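You operate a simulated robot arm through the tools that you are given. There is no shell and no other tool. Be economical: measure what you need, move in short steps, check, and stop when the job is done.

You run a simulated robot arm. Do the job below in one go: nothing can be reset, and whatever is moved stays where it is left.

## Task
Wind cord onto the winder up to the blue ring.
Fine: stand the cord cone on its feed post first, free the brake, crank till the coil meets the ring, then lock the brake again.

The check looks at the end state, three seconds after you hand in, the way a careful person would. Anything else that was tipped, shoved, dropped, spilled or broken makes it a failure.

## Robot
A 6-joint arm with a two-finger parallel gripper, fixed in place. Base frame: the origin is at the foot of the arm, x ahead of it, y to its left, z up. Readings come in m, degrees, newtons and seconds.
With the tool pointing down near the work surface it reaches from about 0.2 to 0.84 m from the base axis. Its first joint turns from -166.0 to 166.0 degrees. Payload 3.91 kg.
The tool frame sits at the grasp point between the pads (the TCP): z along the fingers, y along the line on which they close. The tips reach 0.03 m beyond it. The gripper opens to 0.11 m. The fingers are 0.02 m wide and 0.01 m thick; the gripper's body (0.048 by 0.112 m) begins 0.055 m behind the TCP.
Orientation is that of the tool frame in the base frame, as [roll, pitch, yaw] about the fixed x, y, z axes, in that order (R = Rz(yaw) Ry(pitch) Rx(roll)). With the fingers straight down and closing along the base's y, the tool's x points along the base's -x, its y along +y and its z along -z.

## Interface
- The arm moves only by the tool servo_tool. Its argument "commands" is a list of rows, each a list of 7 numbers: the turn, a rotation vector about the tool's x, y, z in degrees, then the shift along the tool's x, y, z in m, then the finger opening in m, from 0 to 0.11. In form: [[rx, ry, rz, dx, dy, dz, gripper], ...]. A call has 1 to 8 rows; each row shifts and turns the commanded pose from where the row before left it, along the tool's axes as they then stand. A row lasts 0.2 s, in which the tool goes at most 0.05 m and 8.6 degrees; a call with a longer step from one row to the next is refused whole, and so is a gripper value outside its range. A pose out of reach is approached as far as the arm can. The call stops where the force on the tool passes 90 N (or 10 N more than at its start, if that is more) or the arm is blocked; 0.2 s more then pass. The fingers move at their own pace (about 0.108 m/s each) and stop on an object; they squeeze with about 22 N. The grip force told is the motor's: it shows also when the fingers shut on nothing. Time passes only in rows, and 0.2 s behind the last, so rows that do not move let the fingers close. The reply holds the time, the measured pose of the TCP, the force on the tool along the base axes, the opening and the grip force, in the units named above and with some noise, with the torque about the TCP (base axes, N m) and any sound that the robot's microphone picked up.
- Cameras (640 x 400 px; columns grow to the right, rows downward): "scene" is fixed at [0.2246, 0.6537, 1.3701]; the picture's right is [-0.89, -0.46, 0.00], its down [-0.29, 0.56, -0.78] and it looks along [0.36, -0.69, -0.63] (base axes); focal length 309 px, centre (320, 200). "wrist" rides on the gripper at [0.077, 0.007, -0.114] in the tool frame; the picture's right is [-0.09, 1.00, 0.00], its down [-0.80, -0.07, -0.59] and it looks along [-0.59, -0.05, 0.80] (tool axes); focal length 270 px, centre (320, 200). There is no depth. A picture from a camera that has moved, and an enlarged one, comes with that camera's place and axes in the base frame and with its lens. The place of the scene camera against the robot may be out by one fixed shift of up to 0.012 m in any direction.
- grab_frame(camera): a new picture of that camera. It takes no simulated time.
- move_column(by): slides the trunk up (or, below 0, down) by that many m; the arm rides with it, the base frame stays. It gives what a move gives, with no picture.
- inspect(camera, box): a new picture of the part [left, top, right, bottom] of that camera's present view, enlarged. It takes no simulated time.
- close_job(): hands the job in; it is judged then, once.

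Work in short steps. Places have to be worked out from the pictures, the camera data and where the tool is seen: move nearer, look again, correct. Check each grasp and each placing, and mend what went wrong. You have 120 turns and 68 pictures in all, those below and enlarged ones among them. Open the gripper and draw the arm clear of the work before you hand the job in, unless the task says otherwise; then end with one line.

The tools are called after "Call:" as a command line: name --pt "numbers of a row" for each row, then --argument value for the rest, lists and objects as JSON in quotes. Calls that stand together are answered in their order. servo_tool: Moves the arm, as the interface text tells. Its arguments: {"type":"object","properties":{"commands":{"type":"array","items":{"type":"array","items":{"type":"number"}}}},"required":["commands"]} The other tools are called the same way: move_column (by) slides the trunk up or down; grab_frame (camera) takes a picture; inspect (camera, box) takes an enlarged picture of a part of a camera's view; close_job () hands the job in.

At the start:

```text
time: 0.0
eef_pos: [0.3239, 0.1537, 1.1015]
orientation: [-179.9, 0.1, 180.0]
ft_force: [-0.3, -0.7, 0.0]
moment: [0.02, -0.04, 0.01]
width: 0.1101
finger_force: 0.0
trunk travel left (down, up): [-0.475, 0.065]
```

scene: 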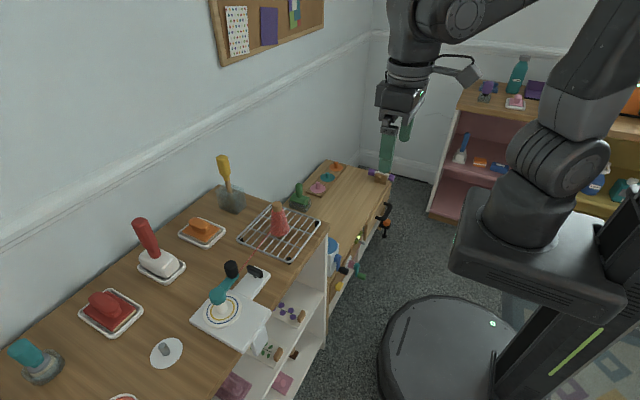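
wrist: 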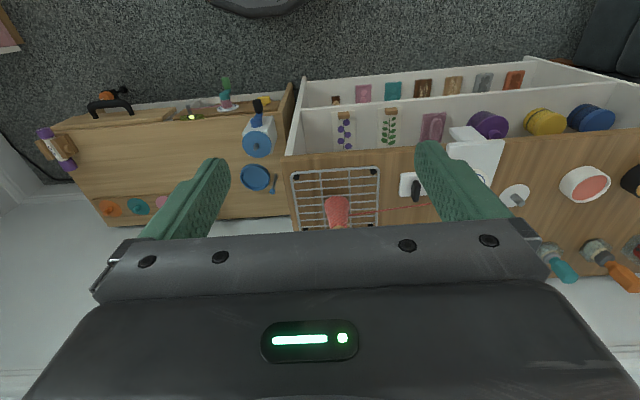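

I start by enlarging the winder and cone areas to identify the parts.

Call:
inspect --camera "scene" --box '[140, 190, 340, 370]'

Call:
inspect --camera "wrist" --box '[280, 120, 560, 240]'

```text
2.22 times, centred on (240, 280) of scene
camera zoom: at [0.2246, 0.6537, 1.3701], right [-0.89, -0.46, 0.0], down [-0.29, 0.56, -0.78], along [0.36, -0.69, -0.63], focal length 686 px, centre (498, 22)
```

zoom: 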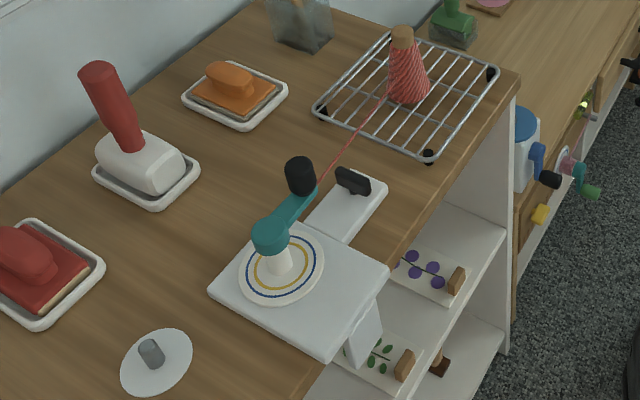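

```text
2.29 times, centred on (420, 180) of wrist
camera zoom: at [0.2465, 0.1607, 1.2162], right [0.09, 1.0, 0.0], down [0.8, -0.07, 0.59], along [0.59, -0.05, -0.8], focal length 618 px, centre (91, 246)
```

zoom: 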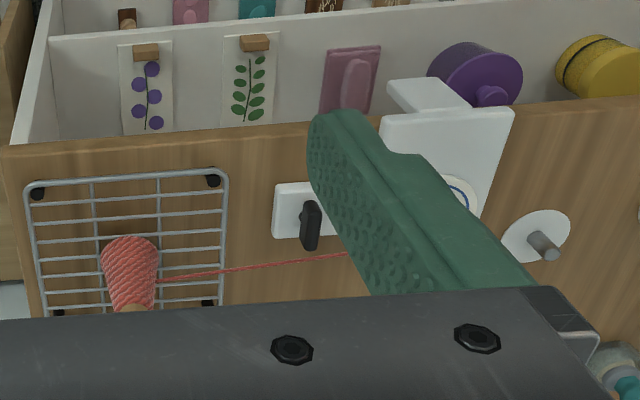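

Bench top is at z≈0.76, the post at about (0.61, 0.545), the cone on the rack at about (0.57, 0.18), and the winder at about (0.57, 0.43). I'll move over the winder for a closer view.

Call:
servo_tool --pt "0 0 0 -0.01 0.034 0.01 0.11" --pt "0 0 0 -0.01 0.034 0.01 0.11" --pt "0 0 0 -0.01 0.034 0.01 0.11" --pt "0 0 0 -0.01 0.034 0.01 0.11" --pt "0 0 0 -0.01 0.034 0.01 0.11" --pt "0 0 0 -0.01 0.034 0.01 0.11" --pt "0 0 0 -0.01 0.034 0.01 0.11" --pt "0 0 0 -0.01 0.034 0.01 0.11"

Call:
grab_frame --camera "wrist"

```text
time: 1.8
eef_pos: [0.4035, 0.4263, 1.0204]
orientation: [-179.9, 0.0, -180.0]
ft_force: [-0.5, -0.8, -0.9]
moment: [-0.02, -0.03, 0.02]
width: 0.1104
finger_force: 0.0
trunk travel left (down, up): [-0.475, 0.065]
```

```text
63 pictures are left
camera wrist: at [0.326, 0.4337, 1.1354], right [0.09, 1.0, 0.0], down [0.8, -0.07, 0.59], along [0.59, -0.05, -0.8], focal length 270 px, centre (320, 200)
```

wrist: 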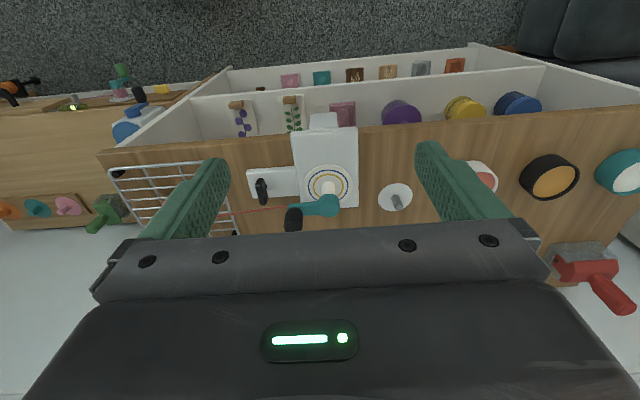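

The winder is in view between the fingers; enlarge it.

Call:
inspect --camera "wrist" --box '[230, 110, 430, 235]'

Call:
inspect --camera "scene" --box '[175, 250, 285, 370]'

```text
3.20 times, centred on (330, 172) of wrist
camera zoom: at [0.326, 0.4337, 1.1354], right [0.09, 1.0, 0.0], down [0.8, -0.07, 0.59], along [0.59, -0.05, -0.8], focal length 865 px, centre (288, 288)
```

zoom: 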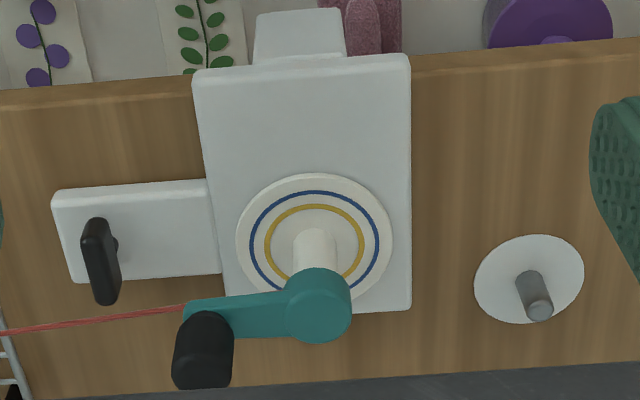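

```text
3.33 times, centred on (230, 310) of scene
camera zoom: at [0.2246, 0.6537, 1.3701], right [-0.89, -0.46, 0.0], down [-0.29, 0.56, -0.78], along [0.36, -0.69, -0.63], focal length 1028 px, centre (620, -167)
```

zoom: 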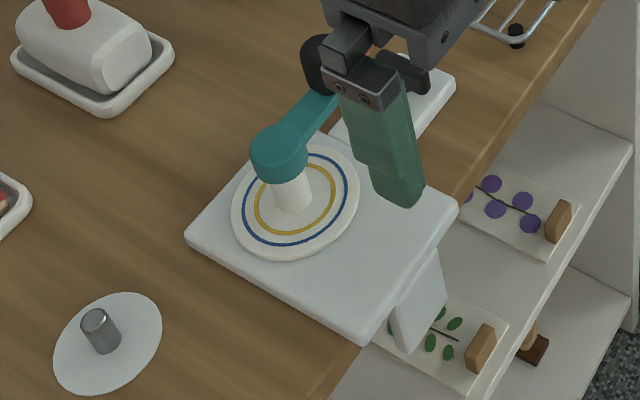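

Post ≈ (0.609, 0.541), base z≈0.76, top ≈0.786; hub ≈ (0.565, 0.428); crank knob ≈ (0.565, 0.377), z 0.83–0.868. Now look at the cone from above.

Call:
servo_tool --pt "0 0 0 0 -0.031 0 0.11" --pt "0 0 0 0 -0.031 0 0.11" --pt "0 0 0 0 -0.031 0 0.11" --pt "0 0 0 0 -0.031 0 0.11" --pt "0 0 0 0 -0.031 0 0.11" --pt "0 0 0 0 -0.031 0 0.11" --pt "0 0 0 0 -0.031 0 0.11" --pt "0 0 0 0 -0.031 0 0.11"

Call:
inspect --camera "wrist" --box '[220, 110, 420, 235]'

Call:
inspect --camera "scene" --box '[235, 180, 335, 270]'

```text
time: 3.6
eef_pos: [0.4021, 0.1758, 1.0209]
orientation: [179.9, 0.0, -180.0]
ft_force: [0.2, 0.2, -1.1]
moment: [0.0, -0.03, -0.01]
width: 0.1101
finger_force: 0.0
trunk travel left (down, up): [-0.475, 0.065]
```

```text
3.20 times, centred on (320, 172) of wrist
camera zoom: at [0.3259, 0.1832, 1.1365], right [0.09, 1.0, 0.0], down [0.8, -0.07, 0.59], along [0.59, -0.05, -0.8], focal length 865 px, centre (320, 288)
```

zoom: 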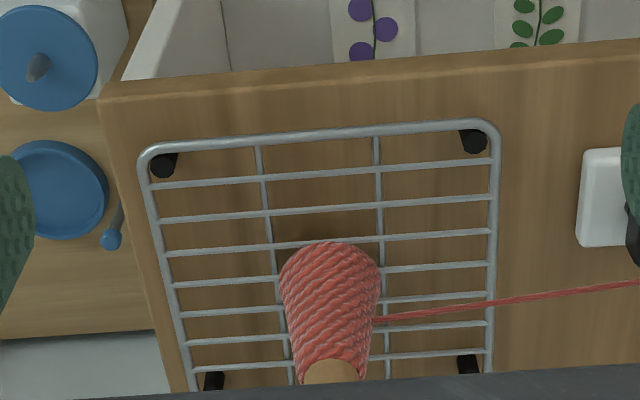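

```text
4.44 times, centred on (285, 225) of scene
camera zoom: at [0.2246, 0.6537, 1.3701], right [-0.89, -0.46, 0.0], down [-0.29, 0.56, -0.78], along [0.36, -0.69, -0.63], focal length 1371 px, centre (476, 89)
```

zoom: 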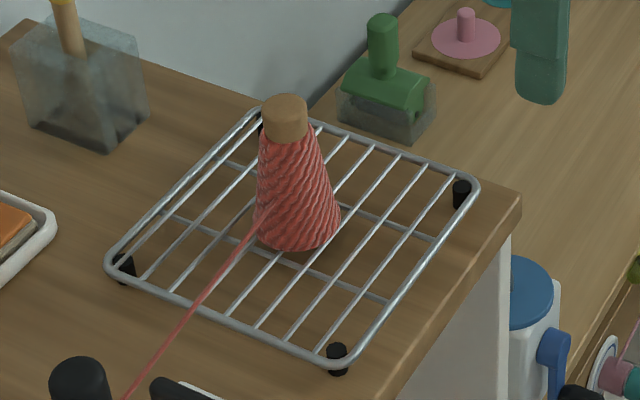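

Cone base centre ≈ (0.583, 0.167), rack top ≈0.785, cone top ≈0.875. I go above it and check the alignment between the fingers.

Call:
servo_tool --pt "0 0 0 -0.036 -0.002 0.014 0.11" --pt "0 0 0 -0.036 -0.002 0.014 0.11" --pt "0 0 0 -0.036 -0.002 0.014 0.11" --pt "0 0 0 -0.036 -0.002 0.014 0.11" --pt "0 0 0 -0.036 -0.001 0.014 0.11" --pt "0 0 0 0 0 0 0.11"

Call:
grab_frame --camera "wrist"

Call:
inspect --camera "scene" --box '[225, 140, 355, 270]'

```text
time: 5.0
eef_pos: [0.5842, 0.1686, 0.9513]
orientation: [180.0, 0.0, 179.9]
ft_force: [0.2, 0.5, 0.2]
moment: [-0.03, -0.01, 0.01]
width: 0.11
finger_force: 0.1
trunk travel left (down, up): [-0.475, 0.065]
```

```text
58 pictures are left
camera wrist: at [0.5074, 0.1755, 1.0669], right [0.09, 1.0, 0.0], down [0.8, -0.07, 0.59], along [0.59, -0.05, -0.8], focal length 270 px, centre (320, 200)
```

wrist: 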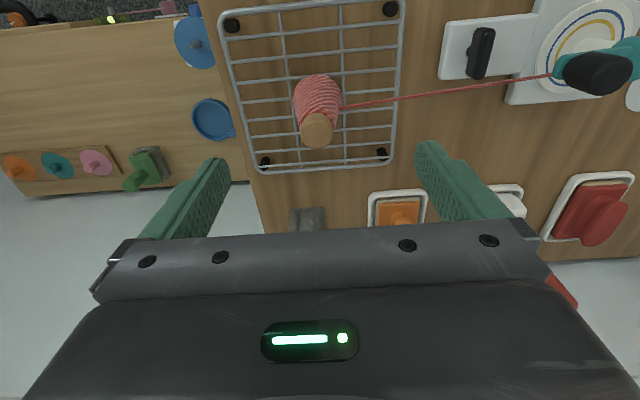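

```text
3.08 times, centred on (290, 205) of scene
camera zoom: at [0.2246, 0.6537, 1.3701], right [-0.89, -0.46, 0.0], down [-0.29, 0.56, -0.78], along [0.36, -0.69, -0.63], focal length 949 px, centre (412, 185)
```

zoom: 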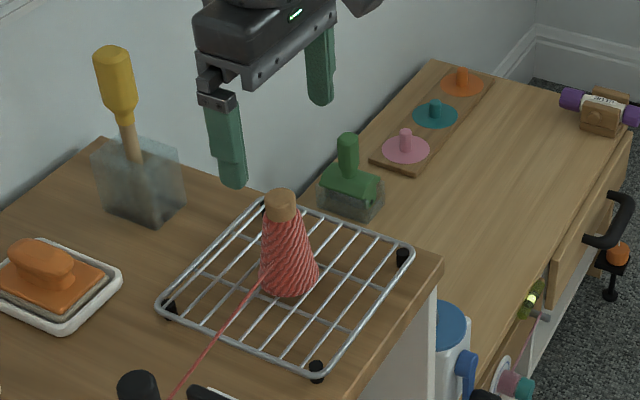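

Top and base project to (0.584, 0.167), right under the TCP. Descend to z≈0.832 and close.

Call:
servo_tool --pt "0 0 0 0 -0.001 0.025 0.1" --pt "0 0 0 0 0 0.025 0.09" --pt "0 0 0 0 0 0.025 0.09" --pt "0 0 0 0 0 0.025 0.09" --pt "0 0 0 0 0 0.019 0.09" --pt "0 0 0 0 0 0 0.09"

Call:
grab_frame --camera "wrist"

Call:
inspect --camera "scene" --box '[225, 170, 335, 270]'

```text
time: 6.4
eef_pos: [0.5838, 0.1689, 0.8328]
orientation: [-180.0, -0.1, 180.0]
ft_force: [0.0, 0.0, -0.6]
moment: [0.01, 0.02, -0.02]
width: 0.09
finger_force: 0.0
trunk travel left (down, up): [-0.475, 0.065]
```

```text
56 pictures are left
camera wrist: at [0.5065, 0.1752, 0.947], right [0.09, 1.0, 0.0], down [0.8, -0.07, 0.59], along [0.59, -0.05, -0.8], focal length 270 px, centre (320, 200)
```

wrist: 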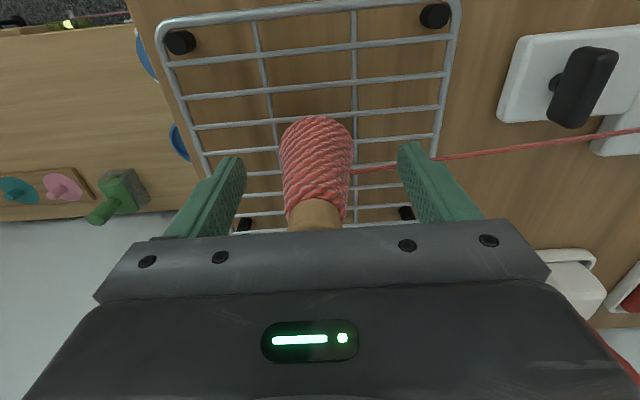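

```text
4.00 times, centred on (280, 220) of scene
camera zoom: at [0.2246, 0.6537, 1.3701], right [-0.89, -0.46, 0.0], down [-0.29, 0.56, -0.78], along [0.36, -0.69, -0.63], focal length 1234 px, centre (480, 120)
```

zoom: 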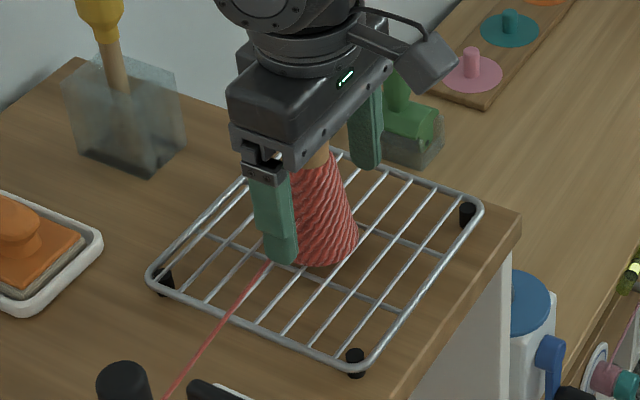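

Well centred and clear of the rack. Close the fingers.

Call:
servo_tool --pt "0 0 0 0 0 0 0.05" --pt "0 0 0 0 0 0 0.0" --pt "0 0 0 0 0 0 0.0" --pt "0 0 0 0 0 0 0.0" --pt "0 0 0 0 0 -0.01 0.0" --pt "0 0 0 0 0 -0.02 0.0" --pt "0 0 0 0 0 0 0.0"

Call:
grab_frame --camera "wrist"

Call:
inspect --camera "scene" --box '[225, 170, 335, 270]'

```text
time: 8.0
eef_pos: [0.5833, 0.1683, 0.8632]
orientation: [180.0, 0.0, 180.0]
ft_force: [-0.9, -0.5, -0.3]
moment: [-0.01, -0.02, 0.02]
width: 0.0389
finger_force: 22.1
trunk travel left (down, up): [-0.475, 0.065]
```

```text
54 pictures are left
camera wrist: at [0.5063, 0.1751, 0.9777], right [0.09, 1.0, 0.0], down [0.8, -0.07, 0.59], along [0.59, -0.05, -0.8], focal length 270 px, centre (320, 200)
```

wrist: 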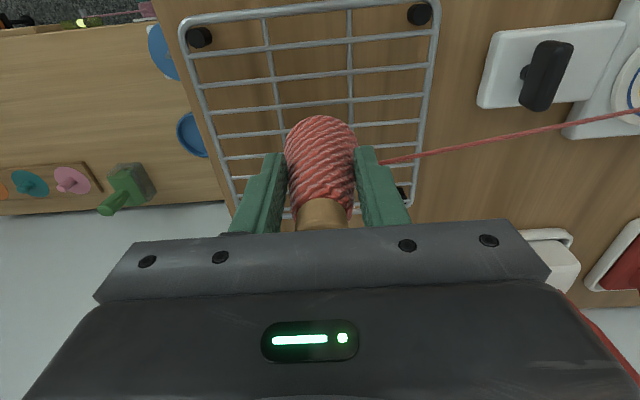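

```text
4.00 times, centred on (280, 220) of scene
camera zoom: at [0.2246, 0.6537, 1.3701], right [-0.89, -0.46, 0.0], down [-0.29, 0.56, -0.78], along [0.36, -0.69, -0.63], focal length 1234 px, centre (480, 120)
```

zoom: 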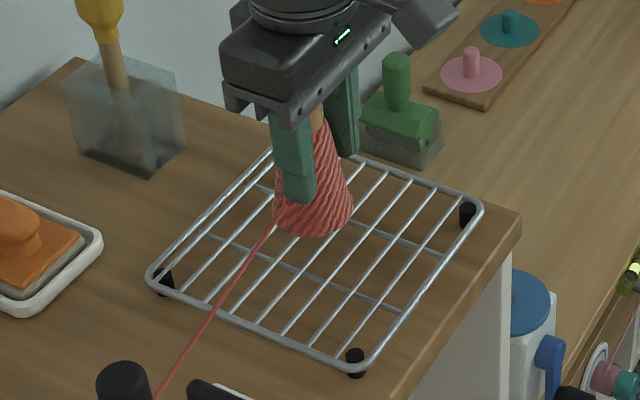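

The cone is gripped (0.039 m) and lifted. Raise it well over the crank, then carry to above the post.

Call:
servo_tool --pt "0 0 0 0 0 -0.04 0.0" --pt "0 0 0 0 0 -0.04 0.0" --pt "0 0 0 0 0 -0.04 0.0" --pt "0 0 0 0 0.03 0 0.0" --pt "0 0 0 0 0.035 0 0.0" --pt "0 0 0 0 0.04 0 0.0" --pt "0 0 0 0 0.04 0 0.0" --pt "0 0 0 0 0.04 0 0.0"

Call:
servo_tool --pt "0 0 0 -0.005 0.04 0 0.0" --pt "0 0 0 -0.005 0.04 0 0.0" --pt "0 0 0 -0.005 0.04 0 0.0" --pt "0 0 0 -0.005 0.035 0 0.0" --pt "0 0 0 -0.005 0.0325 0 0.0" --pt "0 0 0 0 0 0 0.0"

Call:
grab_frame --camera "wrist"

Call:
grab_frame --camera "scene"

```text
time: 9.8
eef_pos: [0.5838, 0.3529, 0.9797]
orientation: [-179.9, -0.1, 180.0]
ft_force: [0.0, 0.0, -1.4]
moment: [-0.02, 0.03, 0.01]
width: 0.0389
finger_force: 21.9
trunk travel left (down, up): [-0.475, 0.065]
```

```text
time: 11.2
eef_pos: [0.6091, 0.5416, 0.9821]
orientation: [-179.9, 0.0, -180.0]
ft_force: [0.3, 0.5, -0.3]
moment: [-0.01, -0.01, 0.02]
width: 0.0389
finger_force: 21.9
trunk travel left (down, up): [-0.475, 0.065]
```

```text
52 pictures are left
camera wrist: at [0.5317, 0.5479, 1.0976], right [0.09, 1.0, 0.0], down [0.8, -0.07, 0.59], along [0.59, -0.05, -0.8], focal length 270 px, centre (320, 200)
```

wrist: 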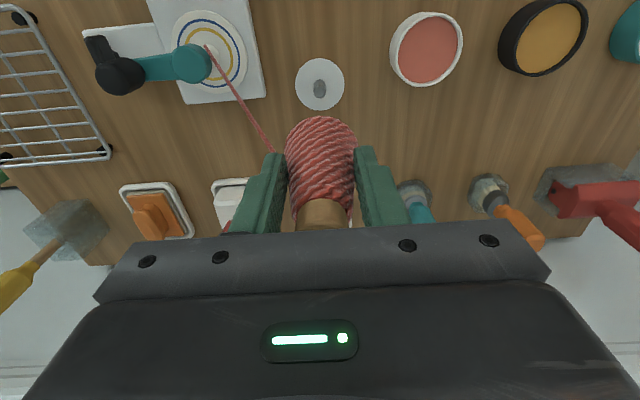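

```text
51 pictures are left
```

scene: 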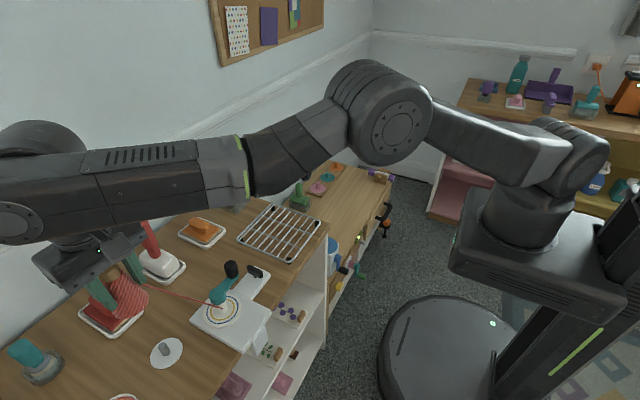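

The post shows at about (0.611, 0.5414), right below the cone axis. Descend to leave the cone base about 3 cm above the post top and recheck.

Call:
servo_tool --pt "0 0 0 -0.001 0 0.03 0.0" --pt "0 0 0 0 0 0.03 0.0" --pt "0 0 0 0 0 0.03 0.0" --pt "0 0 0 0 0 0.02 0.0" --pt "0 0 0 0 0 0 0.0"

Call:
inspect --camera "wrist" --box '[240, 40, 400, 240]'

Call:
inspect --camera "scene" --box '[110, 280, 230, 380]'

```text
time: 12.4
eef_pos: [0.6087, 0.5407, 0.8703]
orientation: [-180.0, 0.0, 180.0]
ft_force: [-0.8, -0.1, -1.4]
moment: [-0.02, -0.01, 0.04]
width: 0.0387
finger_force: 22.1
trunk travel left (down, up): [-0.475, 0.065]
```

```text
2.00 times, centred on (320, 140) of wrist
camera zoom: at [0.532, 0.5478, 0.9865], right [0.09, 1.0, 0.0], down [0.8, -0.07, 0.59], along [0.59, -0.05, -0.8], focal length 541 px, centre (320, 320)
```

zoom: 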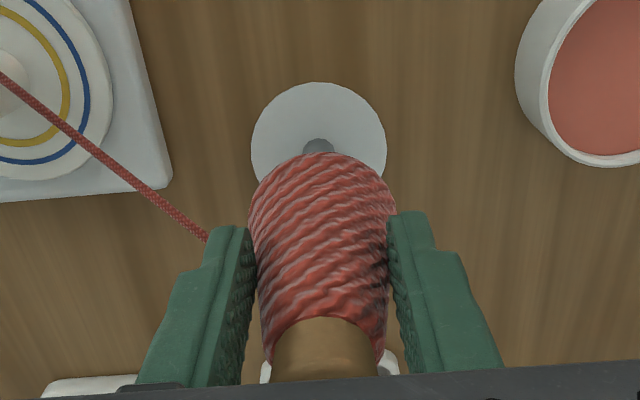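

```text
4.00 times, centred on (170, 330) of scene
camera zoom: at [0.2246, 0.6537, 1.3701], right [-0.89, -0.46, 0.0], down [-0.29, 0.56, -0.78], along [0.36, -0.69, -0.63], focal length 1234 px, centre (920, -320)
```

zoom: 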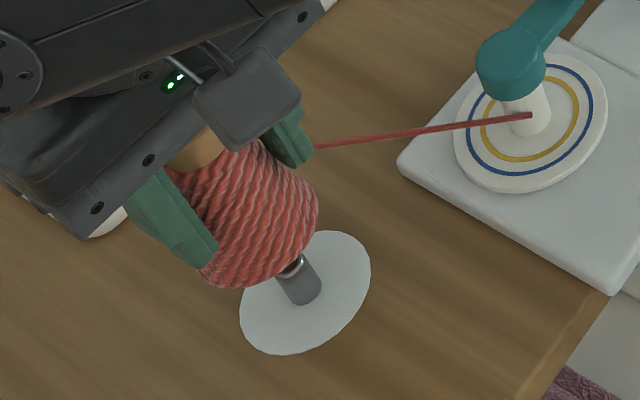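

Cone base is within a couple of mm of the post axis (wrist and scene both hint it is ~1 mm too far in +x,+y). I nudge −1 mm each and lower to just above the post top.

Call:
servo_tool --pt "0 0 0 0.001 -0.001 0.015 0.0" --pt "0 0 0 0 0 0.015 0.0" --pt "0 0 0 0 0 0 0.0"

Call:
inspect --camera "wrist" --box '[260, 70, 380, 170]'

Call:
inspect --camera "scene" --box '[120, 300, 210, 380]'

```text
time: 13.2
eef_pos: [0.6084, 0.54, 0.8426]
orientation: [179.9, 0.1, -180.0]
ft_force: [-1.8, -0.5, 5.6]
moment: [-0.01, 0.02, 0.01]
width: 0.0385
finger_force: 22.4
trunk travel left (down, up): [-0.475, 0.065]
```

```text
4.00 times, centred on (320, 120) of wrist
camera zoom: at [0.5307, 0.5458, 0.9578], right [0.09, 1.0, 0.0], down [0.8, -0.07, 0.6], along [0.59, -0.05, -0.8], focal length 1081 px, centre (320, 520)
```

zoom: 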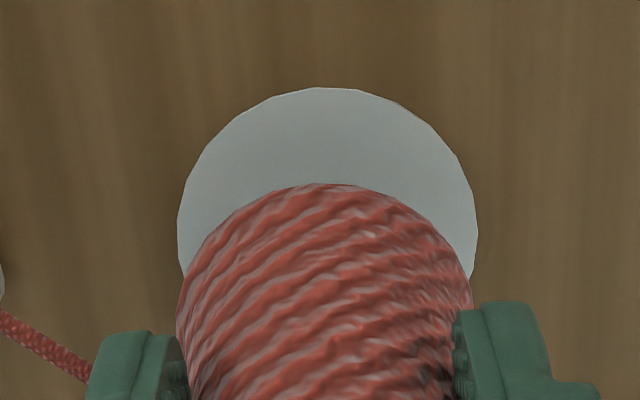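

```text
5.00 times, centred on (165, 340) of scene
camera zoom: at [0.2246, 0.6537, 1.3701], right [-0.89, -0.46, 0.0], down [-0.29, 0.56, -0.78], along [0.36, -0.69, -0.63], focal length 1543 px, centre (1095, -500)
```

zoom: 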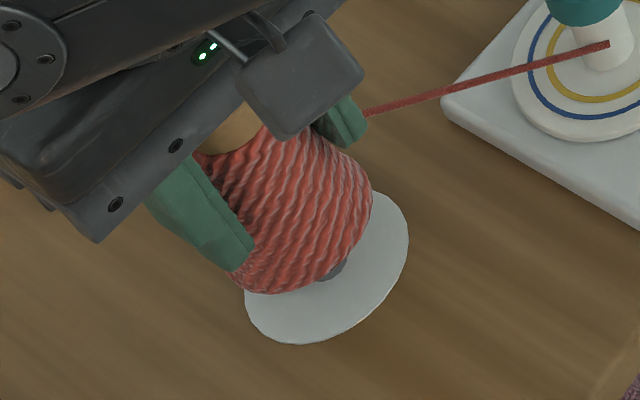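

A 5.6 N upward force shows the cone touched the post top off-centre; both views indicate the cone should go about −2.5 mm in x and +1 mm in y. Lift slightly, shift, lower gently.

Call:
servo_tool --pt "0 0 0 0 0 -0.006 0.0" --pt "0 0 0 0.0025 0.0012 0 0.0" --pt "0 0 0 0 0 0 0.0"

Call:
servo_tool --pt "0 0 0 0 0 0.003 0.0" --pt "0 0 0 0 0 0.003 0.0" --pt "0 0 0 0 0 0.002 0.0" --pt "0 0 0 0 0 0 0.0"

```text
time: 14.0
eef_pos: [0.6053, 0.5395, 0.8468]
orientation: [179.9, 0.0, -179.9]
ft_force: [0.7, -0.6, -1.2]
moment: [0.01, 0.01, -0.02]
width: 0.0388
finger_force: 21.9
trunk travel left (down, up): [-0.475, 0.065]
```

```text
time: 15.0
eef_pos: [0.6064, 0.5418, 0.8398]
orientation: [180.0, 0.0, 180.0]
ft_force: [0.2, -0.2, -1.3]
moment: [0.03, 0.01, 0.01]
width: 0.039
finger_force: 21.4
trunk travel left (down, up): [-0.475, 0.065]
```

No contact now at 0.840 where it touched before. Continue lowering.

Call:
servo_tool --pt "0 0 0 0 0 0.003 0.0" --pt "0 0 0 0 0 0.003 0.0" --pt "0 0 0 0 0 0.003 0.0" --pt "0 0 0 0 0 0 0.0"

Call:
inspect --camera "scene" --box '[120, 300, 210, 380]'

```text
time: 16.0
eef_pos: [0.606, 0.5396, 0.8309]
orientation: [180.0, 0.0, 180.0]
ft_force: [-0.5, -0.5, -0.3]
moment: [0.0, 0.02, -0.01]
width: 0.0387
finger_force: 21.9
trunk travel left (down, up): [-0.475, 0.065]
```

```text
5.00 times, centred on (165, 340) of scene
camera zoom: at [0.2246, 0.6537, 1.3701], right [-0.89, -0.46, 0.0], down [-0.29, 0.56, -0.78], along [0.36, -0.69, -0.63], focal length 1543 px, centre (1095, -500)
```

zoom: 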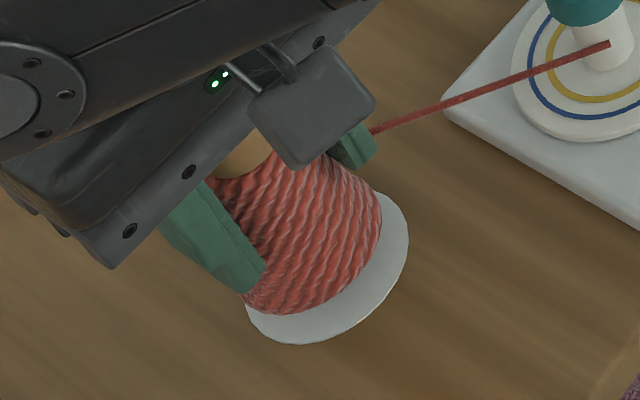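

It has slid over the post without force. Keep lowering until it seats.

Call:
servo_tool --pt "0 0 0 0 0 0.003 0.0" --pt "0 0 0 0 0 0.003 0.0" --pt "0 0 0 0 0 0.003 0.0" --pt "0 0 0 0 0 0.003 0.0" --pt "0 0 0 0 0 0 0.0"

```text
time: 17.2
eef_pos: [0.6064, 0.5411, 0.8208]
orientation: [-180.0, -0.1, -180.0]
ft_force: [-0.5, -0.1, -1.4]
moment: [-0.02, 0.02, 0.0]
width: 0.0389
finger_force: 22.0
trunk travel left (down, up): [-0.475, 0.065]
```

Call:
servo_tool --pt "0 0 0 0 0 0.002 0.0" --pt "0 0 0 0 0 0.002 0.0" --pt "0 0 0 0 0 0.002 0.0" --pt "0 0 0 0 0 0 0.0"

Call:
inspect --camera "scene" --box '[120, 300, 210, 380]'

```text
time: 18.2
eef_pos: [0.607, 0.5417, 0.815]
orientation: [179.9, 0.1, -180.0]
ft_force: [-2.2, -0.6, 8.9]
moment: [-0.07, 0.04, -0.01]
width: 0.0388
finger_force: 22.4
trunk travel left (down, up): [-0.475, 0.065]
```

```text
5.00 times, centred on (165, 340) of scene
camera zoom: at [0.2246, 0.6537, 1.3701], right [-0.89, -0.46, 0.0], down [-0.29, 0.56, -0.78], along [0.36, -0.69, -0.63], focal length 1543 px, centre (1095, -500)
```

zoom: 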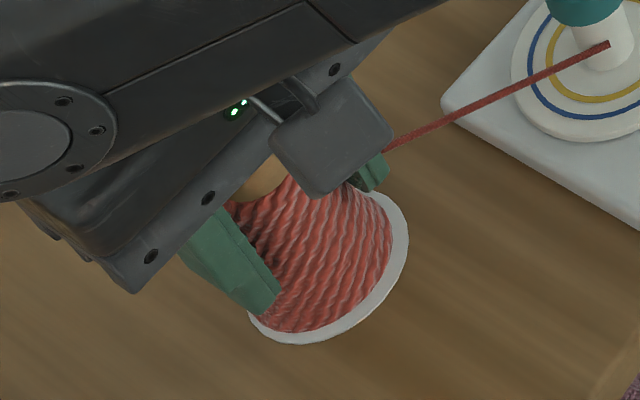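

Seated: 8.9 N contact with the cone base resting on the white disk. Release and rise straight up.

Call:
servo_tool --pt "0 0 0 0 0 0 0.05" --pt "0 0 0 0 0 0 0.08" --pt "0 0 0 0 0 0 0.08" --pt "0 0 0 0 0 -0.03 0.08" --pt "0 0 0 0 0 -0.04 0.08" --pt "0 0 0 0 0 -0.04 0.08" --pt "0 0 0 0 0 -0.04 0.08"

Call:
grab_frame --camera "wrist"

Call:
inspect --camera "scene" --box '[120, 250, 290, 380]'

```text
time: 19.8
eef_pos: [0.6054, 0.5426, 0.9637]
orientation: [-180.0, 0.0, -180.0]
ft_force: [0.6, 0.0, 0.1]
moment: [0.04, -0.02, 0.01]
width: 0.0801
finger_force: 0.1
trunk travel left (down, up): [-0.475, 0.065]
```

```text
44 pictures are left
camera wrist: at [0.528, 0.5483, 1.0797], right [0.09, 1.0, 0.0], down [0.8, -0.07, 0.59], along [0.59, -0.05, -0.8], focal length 270 px, centre (320, 200)
```

wrist: 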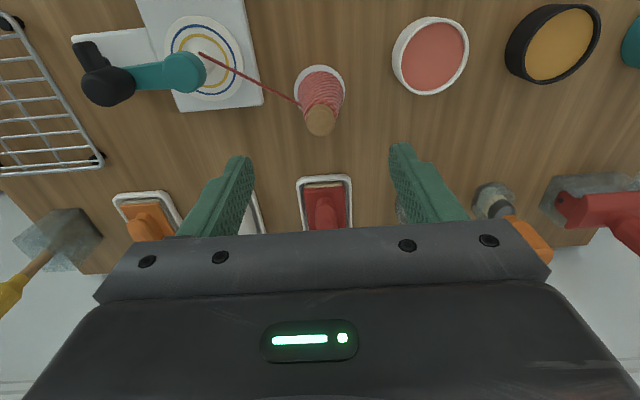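

```text
3.08 times, centred on (205, 315) of scene
camera zoom: at [0.2246, 0.6537, 1.3701], right [-0.89, -0.46, 0.0], down [-0.29, 0.56, -0.78], along [0.36, -0.69, -0.63], focal length 949 px, centre (674, -154)
```

zoom: 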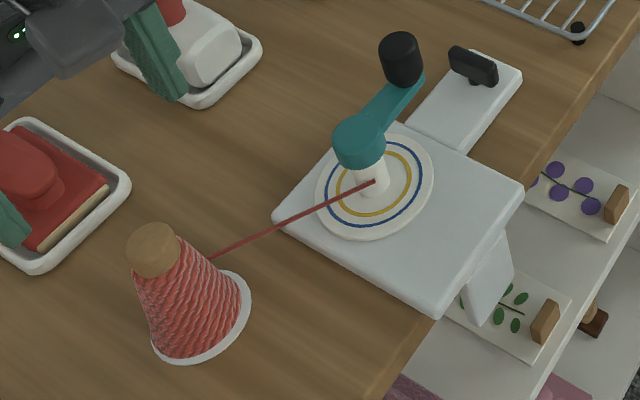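

The cone stands on its post. Now go for a close look at the brake lever.

Call:
servo_tool --pt "0 0 0 0.024 -0.035 0 0.11" --pt "0 0 0 0.024 -0.035 0 0.11" --pt "0 0 0 0.024 -0.035 0 0.11" --pt "0 0 0 0.024 -0.035 0 0.11" --pt "0 0 0 0.024 -0.035 0 0.11" --pt "0 0 0 0.02 -0.03 0 0.11" --pt "0 0 0 0 0 0 0.11"

Call:
inspect --camera "wrist" --box '[220, 70, 440, 235]'

Call:
inspect --camera "scene" --box '[180, 240, 300, 350]'

```text
time: 21.4
eef_pos: [0.4676, 0.335, 0.9621]
orientation: [180.0, 0.0, -180.0]
ft_force: [-0.4, -0.4, -0.1]
moment: [-0.01, 0.01, 0.0]
width: 0.1098
finger_force: 0.1
trunk travel left (down, up): [-0.475, 0.065]
```

```text
2.42 times, centred on (330, 152) of wrist
camera zoom: at [0.39, 0.3414, 1.0779], right [0.09, 1.0, 0.0], down [0.8, -0.07, 0.59], along [0.59, -0.05, -0.8], focal length 655 px, centre (296, 315)
```

zoom: 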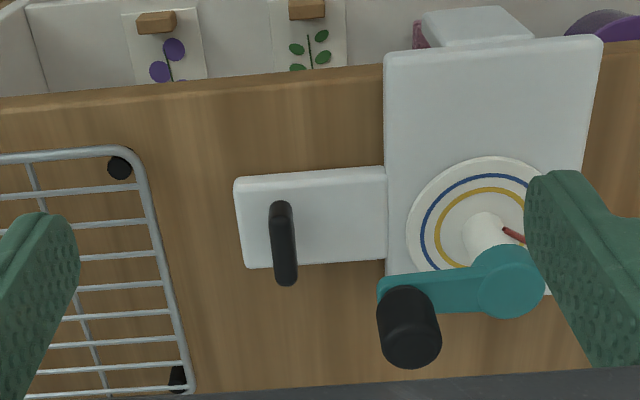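

```text
3.64 times, centred on (240, 295) of scene
camera zoom: at [0.2246, 0.6537, 1.3701], right [-0.89, -0.46, 0.0], down [-0.29, 0.56, -0.78], along [0.36, -0.69, -0.63], focal length 1122 px, centre (611, -146)
```

zoom: 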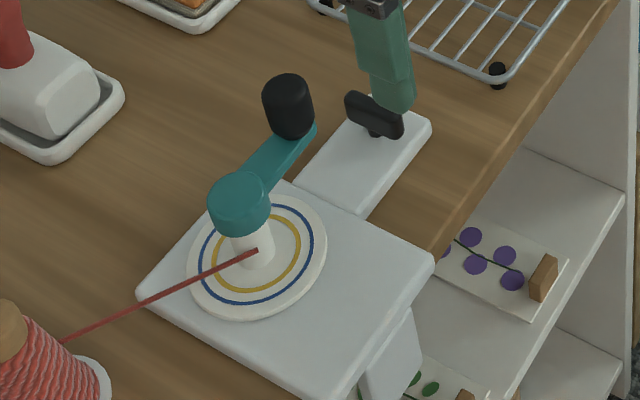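

Lever bar ≈4 cm along x, centred near (0.558, 0.321, z 0.785); the knob top is ≈0.862 and close by. I get a closer view for any markings and the pivot.

Call:
servo_tool --pt "0 0 0 -0.015 -0.007 0.03 0.11" --pt "0 0 0 -0.015 -0.007 0.03 0.11" --pt "0 0 0 0 0 0 0.11"

Call:
inspect --camera "wrist" --box '[250, 60, 410, 210]'

Call:
inspect --camera "scene" --box '[215, 250, 285, 310]'

```text
time: 22.2
eef_pos: [0.497, 0.3208, 0.9037]
orientation: [-180.0, 0.0, -180.0]
ft_force: [-0.2, 0.3, -0.4]
moment: [-0.01, -0.01, -0.03]
width: 0.1102
finger_force: 0.1
trunk travel left (down, up): [-0.475, 0.065]
```

```text
2.67 times, centred on (330, 135) of wrist
camera zoom: at [0.4194, 0.328, 1.0182], right [0.09, 1.0, 0.0], down [0.8, -0.07, 0.59], along [0.59, -0.05, -0.8], focal length 721 px, centre (293, 373)
```

zoom: 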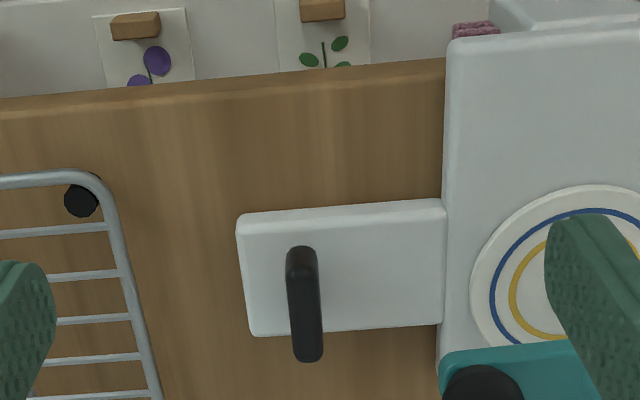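

```text
6.67 times, centred on (250, 280) of scene
camera zoom: at [0.2246, 0.6537, 1.3701], right [-0.89, -0.46, 0.0], down [-0.29, 0.56, -0.78], along [0.36, -0.69, -0.63], focal length 2057 px, centre (787, -333)
```

zoom: 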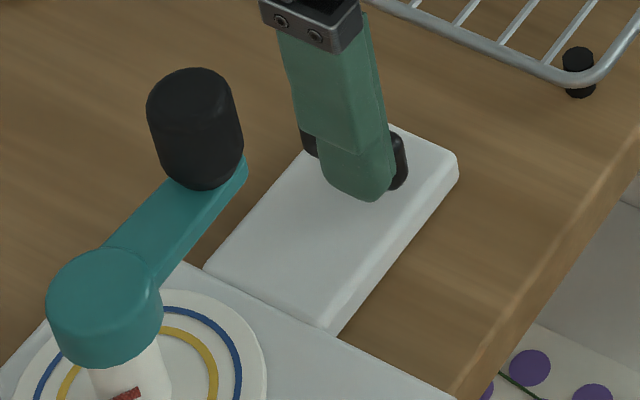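

No markings; it's a bar on a centre pivot (~(0.555, 0.320)). I'll grip its near end (x≈0.535, keeping the gripper body clear of the knob) and feel which way it turns.

Call:
servo_tool --pt "0 0 0 -0.0365 0 0 0.05" --pt "0 0 0 0 0 0.03 0.05" --pt "0 0 0 0 0 0.03 0.05" --pt "0 0 0 0 0 0.02 0.05" --pt "0 0 0 0 0 0.005 0.05" --pt "0 0 0 0 0 0.005 0.05" --pt "0 0 0 0 0 0 0.05"

Call:
inspect --camera "wrist" --box '[240, 90, 460, 240]'

Call:
inspect --camera "scene" --box '[205, 235, 295, 310]'

```text
time: 23.8
eef_pos: [0.5335, 0.322, 0.8129]
orientation: [180.0, 0.0, 180.0]
ft_force: [0.1, 0.4, 0.4]
moment: [0.03, 0.03, -0.02]
width: 0.0503
finger_force: 0.1
trunk travel left (down, up): [-0.475, 0.065]
```

```text
2.67 times, centred on (350, 165) of wrist
camera zoom: at [0.4557, 0.3286, 0.9277], right [0.09, 1.0, 0.0], down [0.8, -0.07, 0.59], along [0.59, -0.05, -0.8], focal length 721 px, centre (240, 293)
```

zoom: 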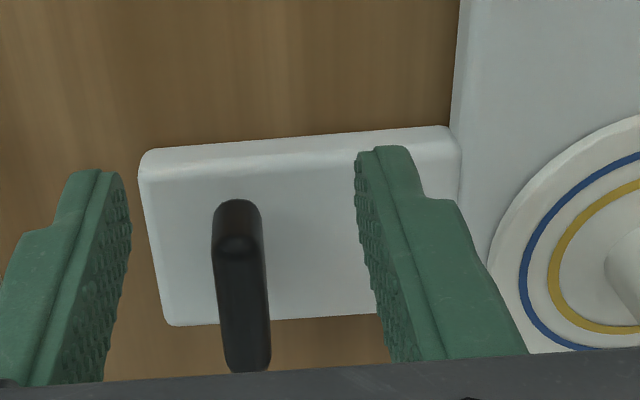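

```text
5.33 times, centred on (250, 272) of scene
camera zoom: at [0.2246, 0.6537, 1.3701], right [-0.89, -0.46, 0.0], down [-0.29, 0.56, -0.78], along [0.36, -0.69, -0.63], focal length 1646 px, centre (693, -187)
```

zoom: 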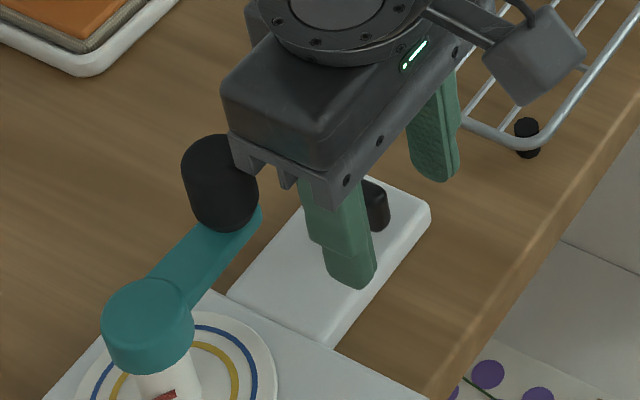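

Fingers straddle the near end of the bar. Close, then try a 16° turn counter-clockwise (near end toward −y) about the pivot.

Call:
servo_tool --pt "0 0 0 0 0 0 0.02" --pt "0 0 0 0 0 0 0.0" --pt "0 0 0 0 0 0 0.0"

Call:
servo_tool --pt "0 0 -8 -0.0002 -0.0031 0 0.0" --pt "0 0 -8 -0.0002 -0.0031 0 0.0" --pt "0 0 0 0 0 0 0.0"

Call:
inspect --camera "wrist" --box '[240, 90, 460, 240]'

```text
time: 24.6
eef_pos: [0.5339, 0.3206, 0.8125]
orientation: [-179.9, -0.1, 179.9]
ft_force: [0.3, -9.7, 0.2]
moment: [-0.28, 0.21, -0.19]
width: 0.0121
finger_force: 44.8
trunk travel left (down, up): [-0.475, 0.065]
```

```text
time: 25.4
eef_pos: [0.5339, 0.312, 0.813]
orientation: [-180.0, -0.1, -164.0]
ft_force: [-4.0, -19.4, -1.1]
moment: [-0.49, 0.29, -0.51]
width: 0.012
finger_force: 44.4
trunk travel left (down, up): [-0.475, 0.065]
```

```text
2.67 times, centred on (350, 165) of wrist
camera zoom: at [0.4575, 0.2987, 0.928], right [-0.19, 0.98, 0.0], down [0.79, 0.15, 0.59], along [0.58, 0.11, -0.81], focal length 721 px, centre (240, 293)
```

zoom: 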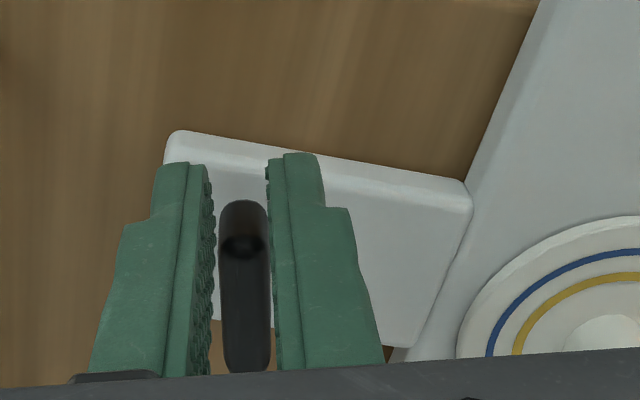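

The lever followed the tool 16° CCW, so that direction is free; the side force suggests the pivot is ~2 mm lower in y. Correct by that and continue.

Call:
servo_tool --pt "0 0 -8 -0.0002 -0.0051 0 0.0" --pt "0 0 -8 -0.0002 -0.0041 0 0.0" --pt "0 0 -8 -0.0002 -0.0031 0 0.0" --pt "0 0 0 0 0 0 0.0"

Call:
inspect --camera "wrist" --box '[240, 90, 460, 240]'

```text
time: 26.4
eef_pos: [0.5383, 0.3034, 0.8126]
orientation: [-180.0, -0.1, -139.9]
ft_force: [-13.9, -18.6, -7.6]
moment: [-0.37, 0.24, -0.15]
width: 0.012
finger_force: 44.9
trunk travel left (down, up): [-0.475, 0.065]
```

```text
2.67 times, centred on (350, 165) of wrist
camera zoom: at [0.4747, 0.2588, 0.928], right [-0.57, 0.82, 0.0], down [0.66, 0.46, 0.59], along [0.49, 0.34, -0.81], focal length 721 px, centre (240, 293)
```

zoom: 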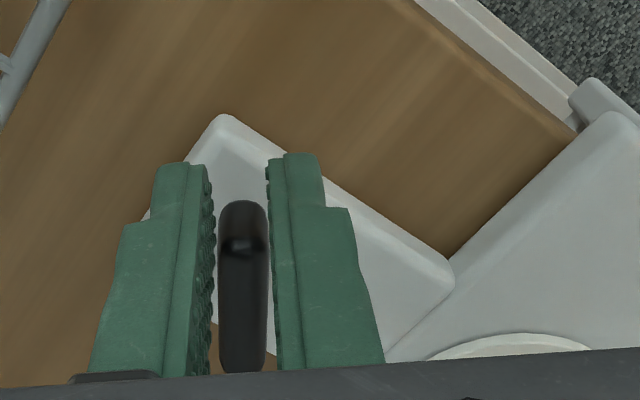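

Now 40° turned, pivot solves to (0.556, 0.318). Continue turning with a small outward relief.

Call:
servo_tool --pt "0 0 -8 0.0015 -0.0031 0 0.0" --pt "0 0 -8 0.0015 -0.0031 0 0.0" --pt "0 0 -8 -0.0002 -0.0031 0 0.0" --pt "0 0 0 0 0 0 0.0"

Call:
inspect --camera "wrist" --box '[240, 90, 460, 240]'

```text
time: 27.4
eef_pos: [0.5469, 0.2957, 0.8133]
orientation: [180.0, 0.2, -116.0]
ft_force: [9.7, -16.7, -9.6]
moment: [0.15, -0.54, -0.44]
width: 0.0119
finger_force: 44.5
trunk travel left (down, up): [-0.475, 0.065]
```

```text
2.67 times, centred on (350, 165) of wrist
camera zoom: at [0.5062, 0.229, 0.9277], right [-0.86, 0.52, 0.0], down [0.41, 0.69, 0.6], along [0.31, 0.51, -0.8], focal length 721 px, centre (240, 293)
```

zoom: 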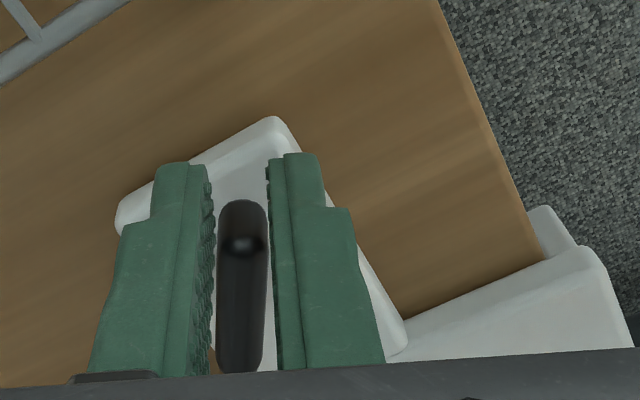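

64° and still turning without a stop. Go on to about 88°.

Call:
servo_tool --pt "0 0 -8 -0.0002 -0.0031 0 0.0" --pt "0 0 -8 -0.0002 -0.0031 0 0.0" --pt "0 0 -8 -0.0002 -0.0031 0 0.0" --pt "0 0 0 0 0 0 0.0"

Call:
inspect --camera "wrist" --box '[240, 90, 460, 240]'

```text
time: 28.4
eef_pos: [0.5527, 0.2945, 0.8134]
orientation: [-179.9, 0.1, -91.9]
ft_force: [0.0, 0.0, 0.7]
moment: [-0.04, -0.02, -0.01]
width: 0.0
finger_force: 38.1
trunk travel left (down, up): [-0.475, 0.065]
```

```text
2.67 times, centred on (350, 165) of wrist
camera zoom: at [0.5433, 0.2177, 0.9282], right [-0.99, 0.12, 0.0], down [0.1, 0.8, 0.59], along [0.07, 0.59, -0.8], focal length 721 px, centre (240, 293)
```

zoom: 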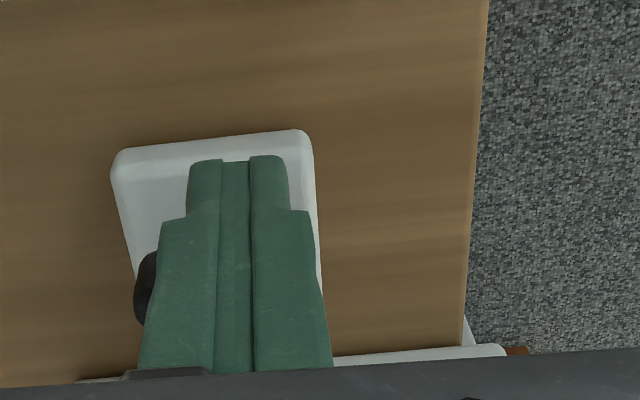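

The fingers slipped off the bar end, probably at its stop. Rise and look.

Call:
servo_tool --pt "0 0 0 0 0 -0.04 0.0" --pt "0 0 0 0 0 -0.04 0.0" --pt "0 0 0 0.02 0 -0.02 0.08" --pt "0 0 0 0.02 0 0 0.11" --pt "0 0 0 0 0 0 0.11"

Call:
inspect --camera "wrist" --box '[220, 70, 440, 235]'

Call:
inspect --camera "scene" --box '[205, 235, 295, 310]'

```text
time: 29.6
eef_pos: [0.5508, 0.2536, 0.9137]
orientation: [180.0, 0.0, -92.0]
ft_force: [-0.8, -0.4, 0.0]
moment: [0.02, 0.01, 0.01]
width: 0.1101
finger_force: 0.1
trunk travel left (down, up): [-0.475, 0.065]
```

```text
2.42 times, centred on (330, 152) of wrist
camera zoom: at [0.5408, 0.1766, 1.0281], right [-0.99, 0.12, 0.0], down [0.1, 0.8, 0.59], along [0.07, 0.59, -0.8], focal length 655 px, centre (296, 315)
```

zoom: 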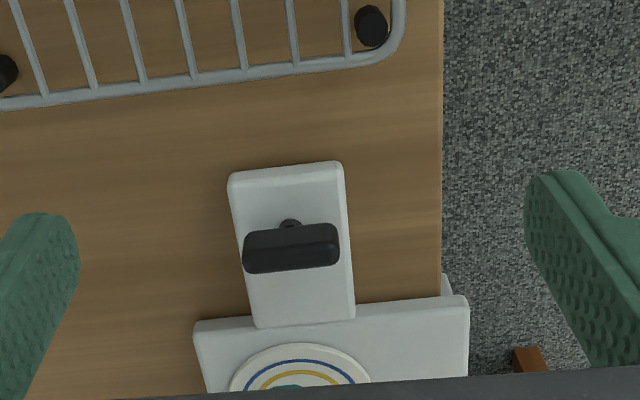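

```text
5.33 times, centred on (250, 272) of scene
camera zoom: at [0.2246, 0.6537, 1.3701], right [-0.89, -0.46, 0.0], down [-0.29, 0.56, -0.78], along [0.36, -0.69, -0.63], focal length 1646 px, centre (693, -187)
```

zoom: 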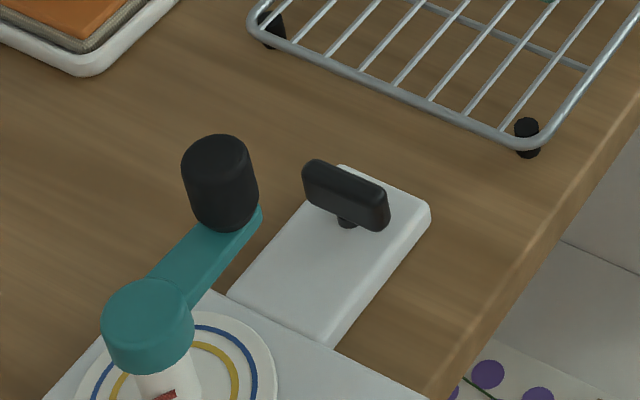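

The lever sprang/was kicked back to its original position when the bar was squeezed out. I'll redo it using the fingers as a loose fork (no squeeze), so it can be left at its stop. First rotate back above it.

Call:
servo_tool --pt "0 0 8 0 0 0 0.05" --pt "0 0 8 0 0 0 0.03" --pt "0 0 8 0 0 0 0.024" --pt "0 0 8 0 0 0 0.024" --pt "0 0 8 0 0 0 0.024" --pt "0 0 8 0 0 0 0.024" --pt "0 0 8 0 0 0 0.024" --pt "0 0 8 0 0 0 0.024"

Call:
servo_tool --pt "0 0 8 0 0 0 0.024" --pt "0 0 8 0 0 0 0.024" --pt "0 0 8 0 0 0 0.024" --pt "0 0 0 0.008 0.032 0 0.024" --pt "0 0 0 0.008 0.032 0 0.024" --pt "0 0 0 0 0 0 0.024"

```text
time: 31.4
eef_pos: [0.5504, 0.2535, 0.9135]
orientation: [-180.0, 0.0, -156.1]
ft_force: [-0.2, 0.0, 0.1]
moment: [-0.02, -0.03, -0.01]
width: 0.0238
finger_force: 0.0
trunk travel left (down, up): [-0.475, 0.065]
```

```text
time: 32.8
eef_pos: [0.5345, 0.3192, 0.9143]
orientation: [-180.0, 0.0, -179.9]
ft_force: [0.2, 0.4, 0.1]
moment: [-0.01, 0.03, 0.03]
width: 0.0241
finger_force: 0.0
trunk travel left (down, up): [-0.475, 0.065]
```

Descend with the loose fork around the bar end, then turn CCW about the pivot.

Call:
servo_tool --pt "0 0 0 0 0 0.035 0.024" --pt "0 0 0 0 0 0.035 0.024" --pt "0 0 0 0 0 0.02 0.024" --pt "0 0 0 0 0 0.01 0.024" --pt "0 0 0 0 0 0 0.024"

Call:
servo_tool --pt "0 0 -8 -0.0002 -0.0031 0 0.024" --pt "0 0 -8 -0.0002 -0.0031 0 0.024" --pt "0 0 -8 -0.0002 -0.0031 0 0.024" --pt "0 0 -8 -0.0002 -0.0031 0 0.024" --pt "0 0 -8 -0.0002 -0.0031 0 0.024" --pt "0 0 -8 -0.0002 -0.0031 0 0.024" --pt "0 0 0 0 0 0 0.024"

Call:
inspect --camera "wrist" --box '[240, 90, 460, 240]'

```text
time: 34.0
eef_pos: [0.5364, 0.3183, 0.8126]
orientation: [179.9, 0.0, 180.0]
ft_force: [0.2, 0.2, -0.2]
moment: [0.0, 0.03, 0.0]
width: 0.0239
finger_force: 0.1
trunk travel left (down, up): [-0.475, 0.065]
```

```text
time: 35.6
eef_pos: [0.5428, 0.3013, 0.8129]
orientation: [180.0, 0.0, -132.0]
ft_force: [-1.3, 0.6, -0.7]
moment: [0.02, 0.05, 0.06]
width: 0.0247
finger_force: 0.7
trunk travel left (down, up): [-0.475, 0.065]
```

```text
2.67 times, centred on (350, 165) of wrist
camera zoom: at [0.4859, 0.2492, 0.9282], right [-0.68, 0.73, 0.0], down [0.59, 0.55, 0.59], along [0.43, 0.41, -0.8], focal length 721 px, centre (240, 293)
```

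zoom: 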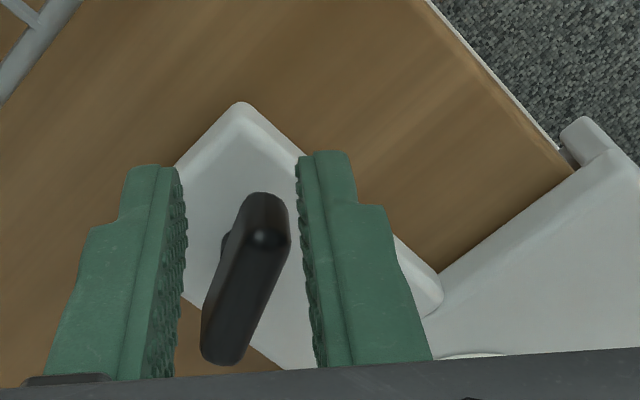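

The lever follows with about 1 N. Continue to ~96° of fork rotation.

Call:
servo_tool --pt "0 0 -8 -0.0002 -0.0031 0 0.024" --pt "0 0 -8 -0.0002 -0.0031 0 0.024" --pt "0 0 -8 -0.0002 -0.0031 0 0.024" --pt "0 0 -8 -0.0002 -0.0031 0 0.024" --pt "0 0 0 0 0 0 0.024"

Call:
inspect --camera "wrist" --box '[240, 90, 460, 240]'

```text
time: 36.8
eef_pos: [0.5535, 0.2965, 0.813]
orientation: [179.9, 0.0, -99.9]
ft_force: [-0.9, -0.2, 0.1]
moment: [0.0, 0.05, 0.04]
width: 0.0246
finger_force: 0.2
trunk travel left (down, up): [-0.475, 0.065]
```

```text
2.67 times, centred on (350, 165) of wrist
camera zoom: at [0.5339, 0.2213, 0.9283], right [-0.97, 0.26, 0.0], down [0.21, 0.78, 0.59], along [0.15, 0.57, -0.8], focal length 721 px, centre (240, 293)
```

zoom: 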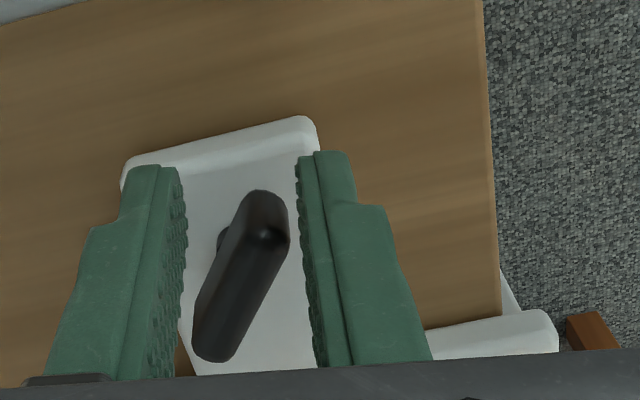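

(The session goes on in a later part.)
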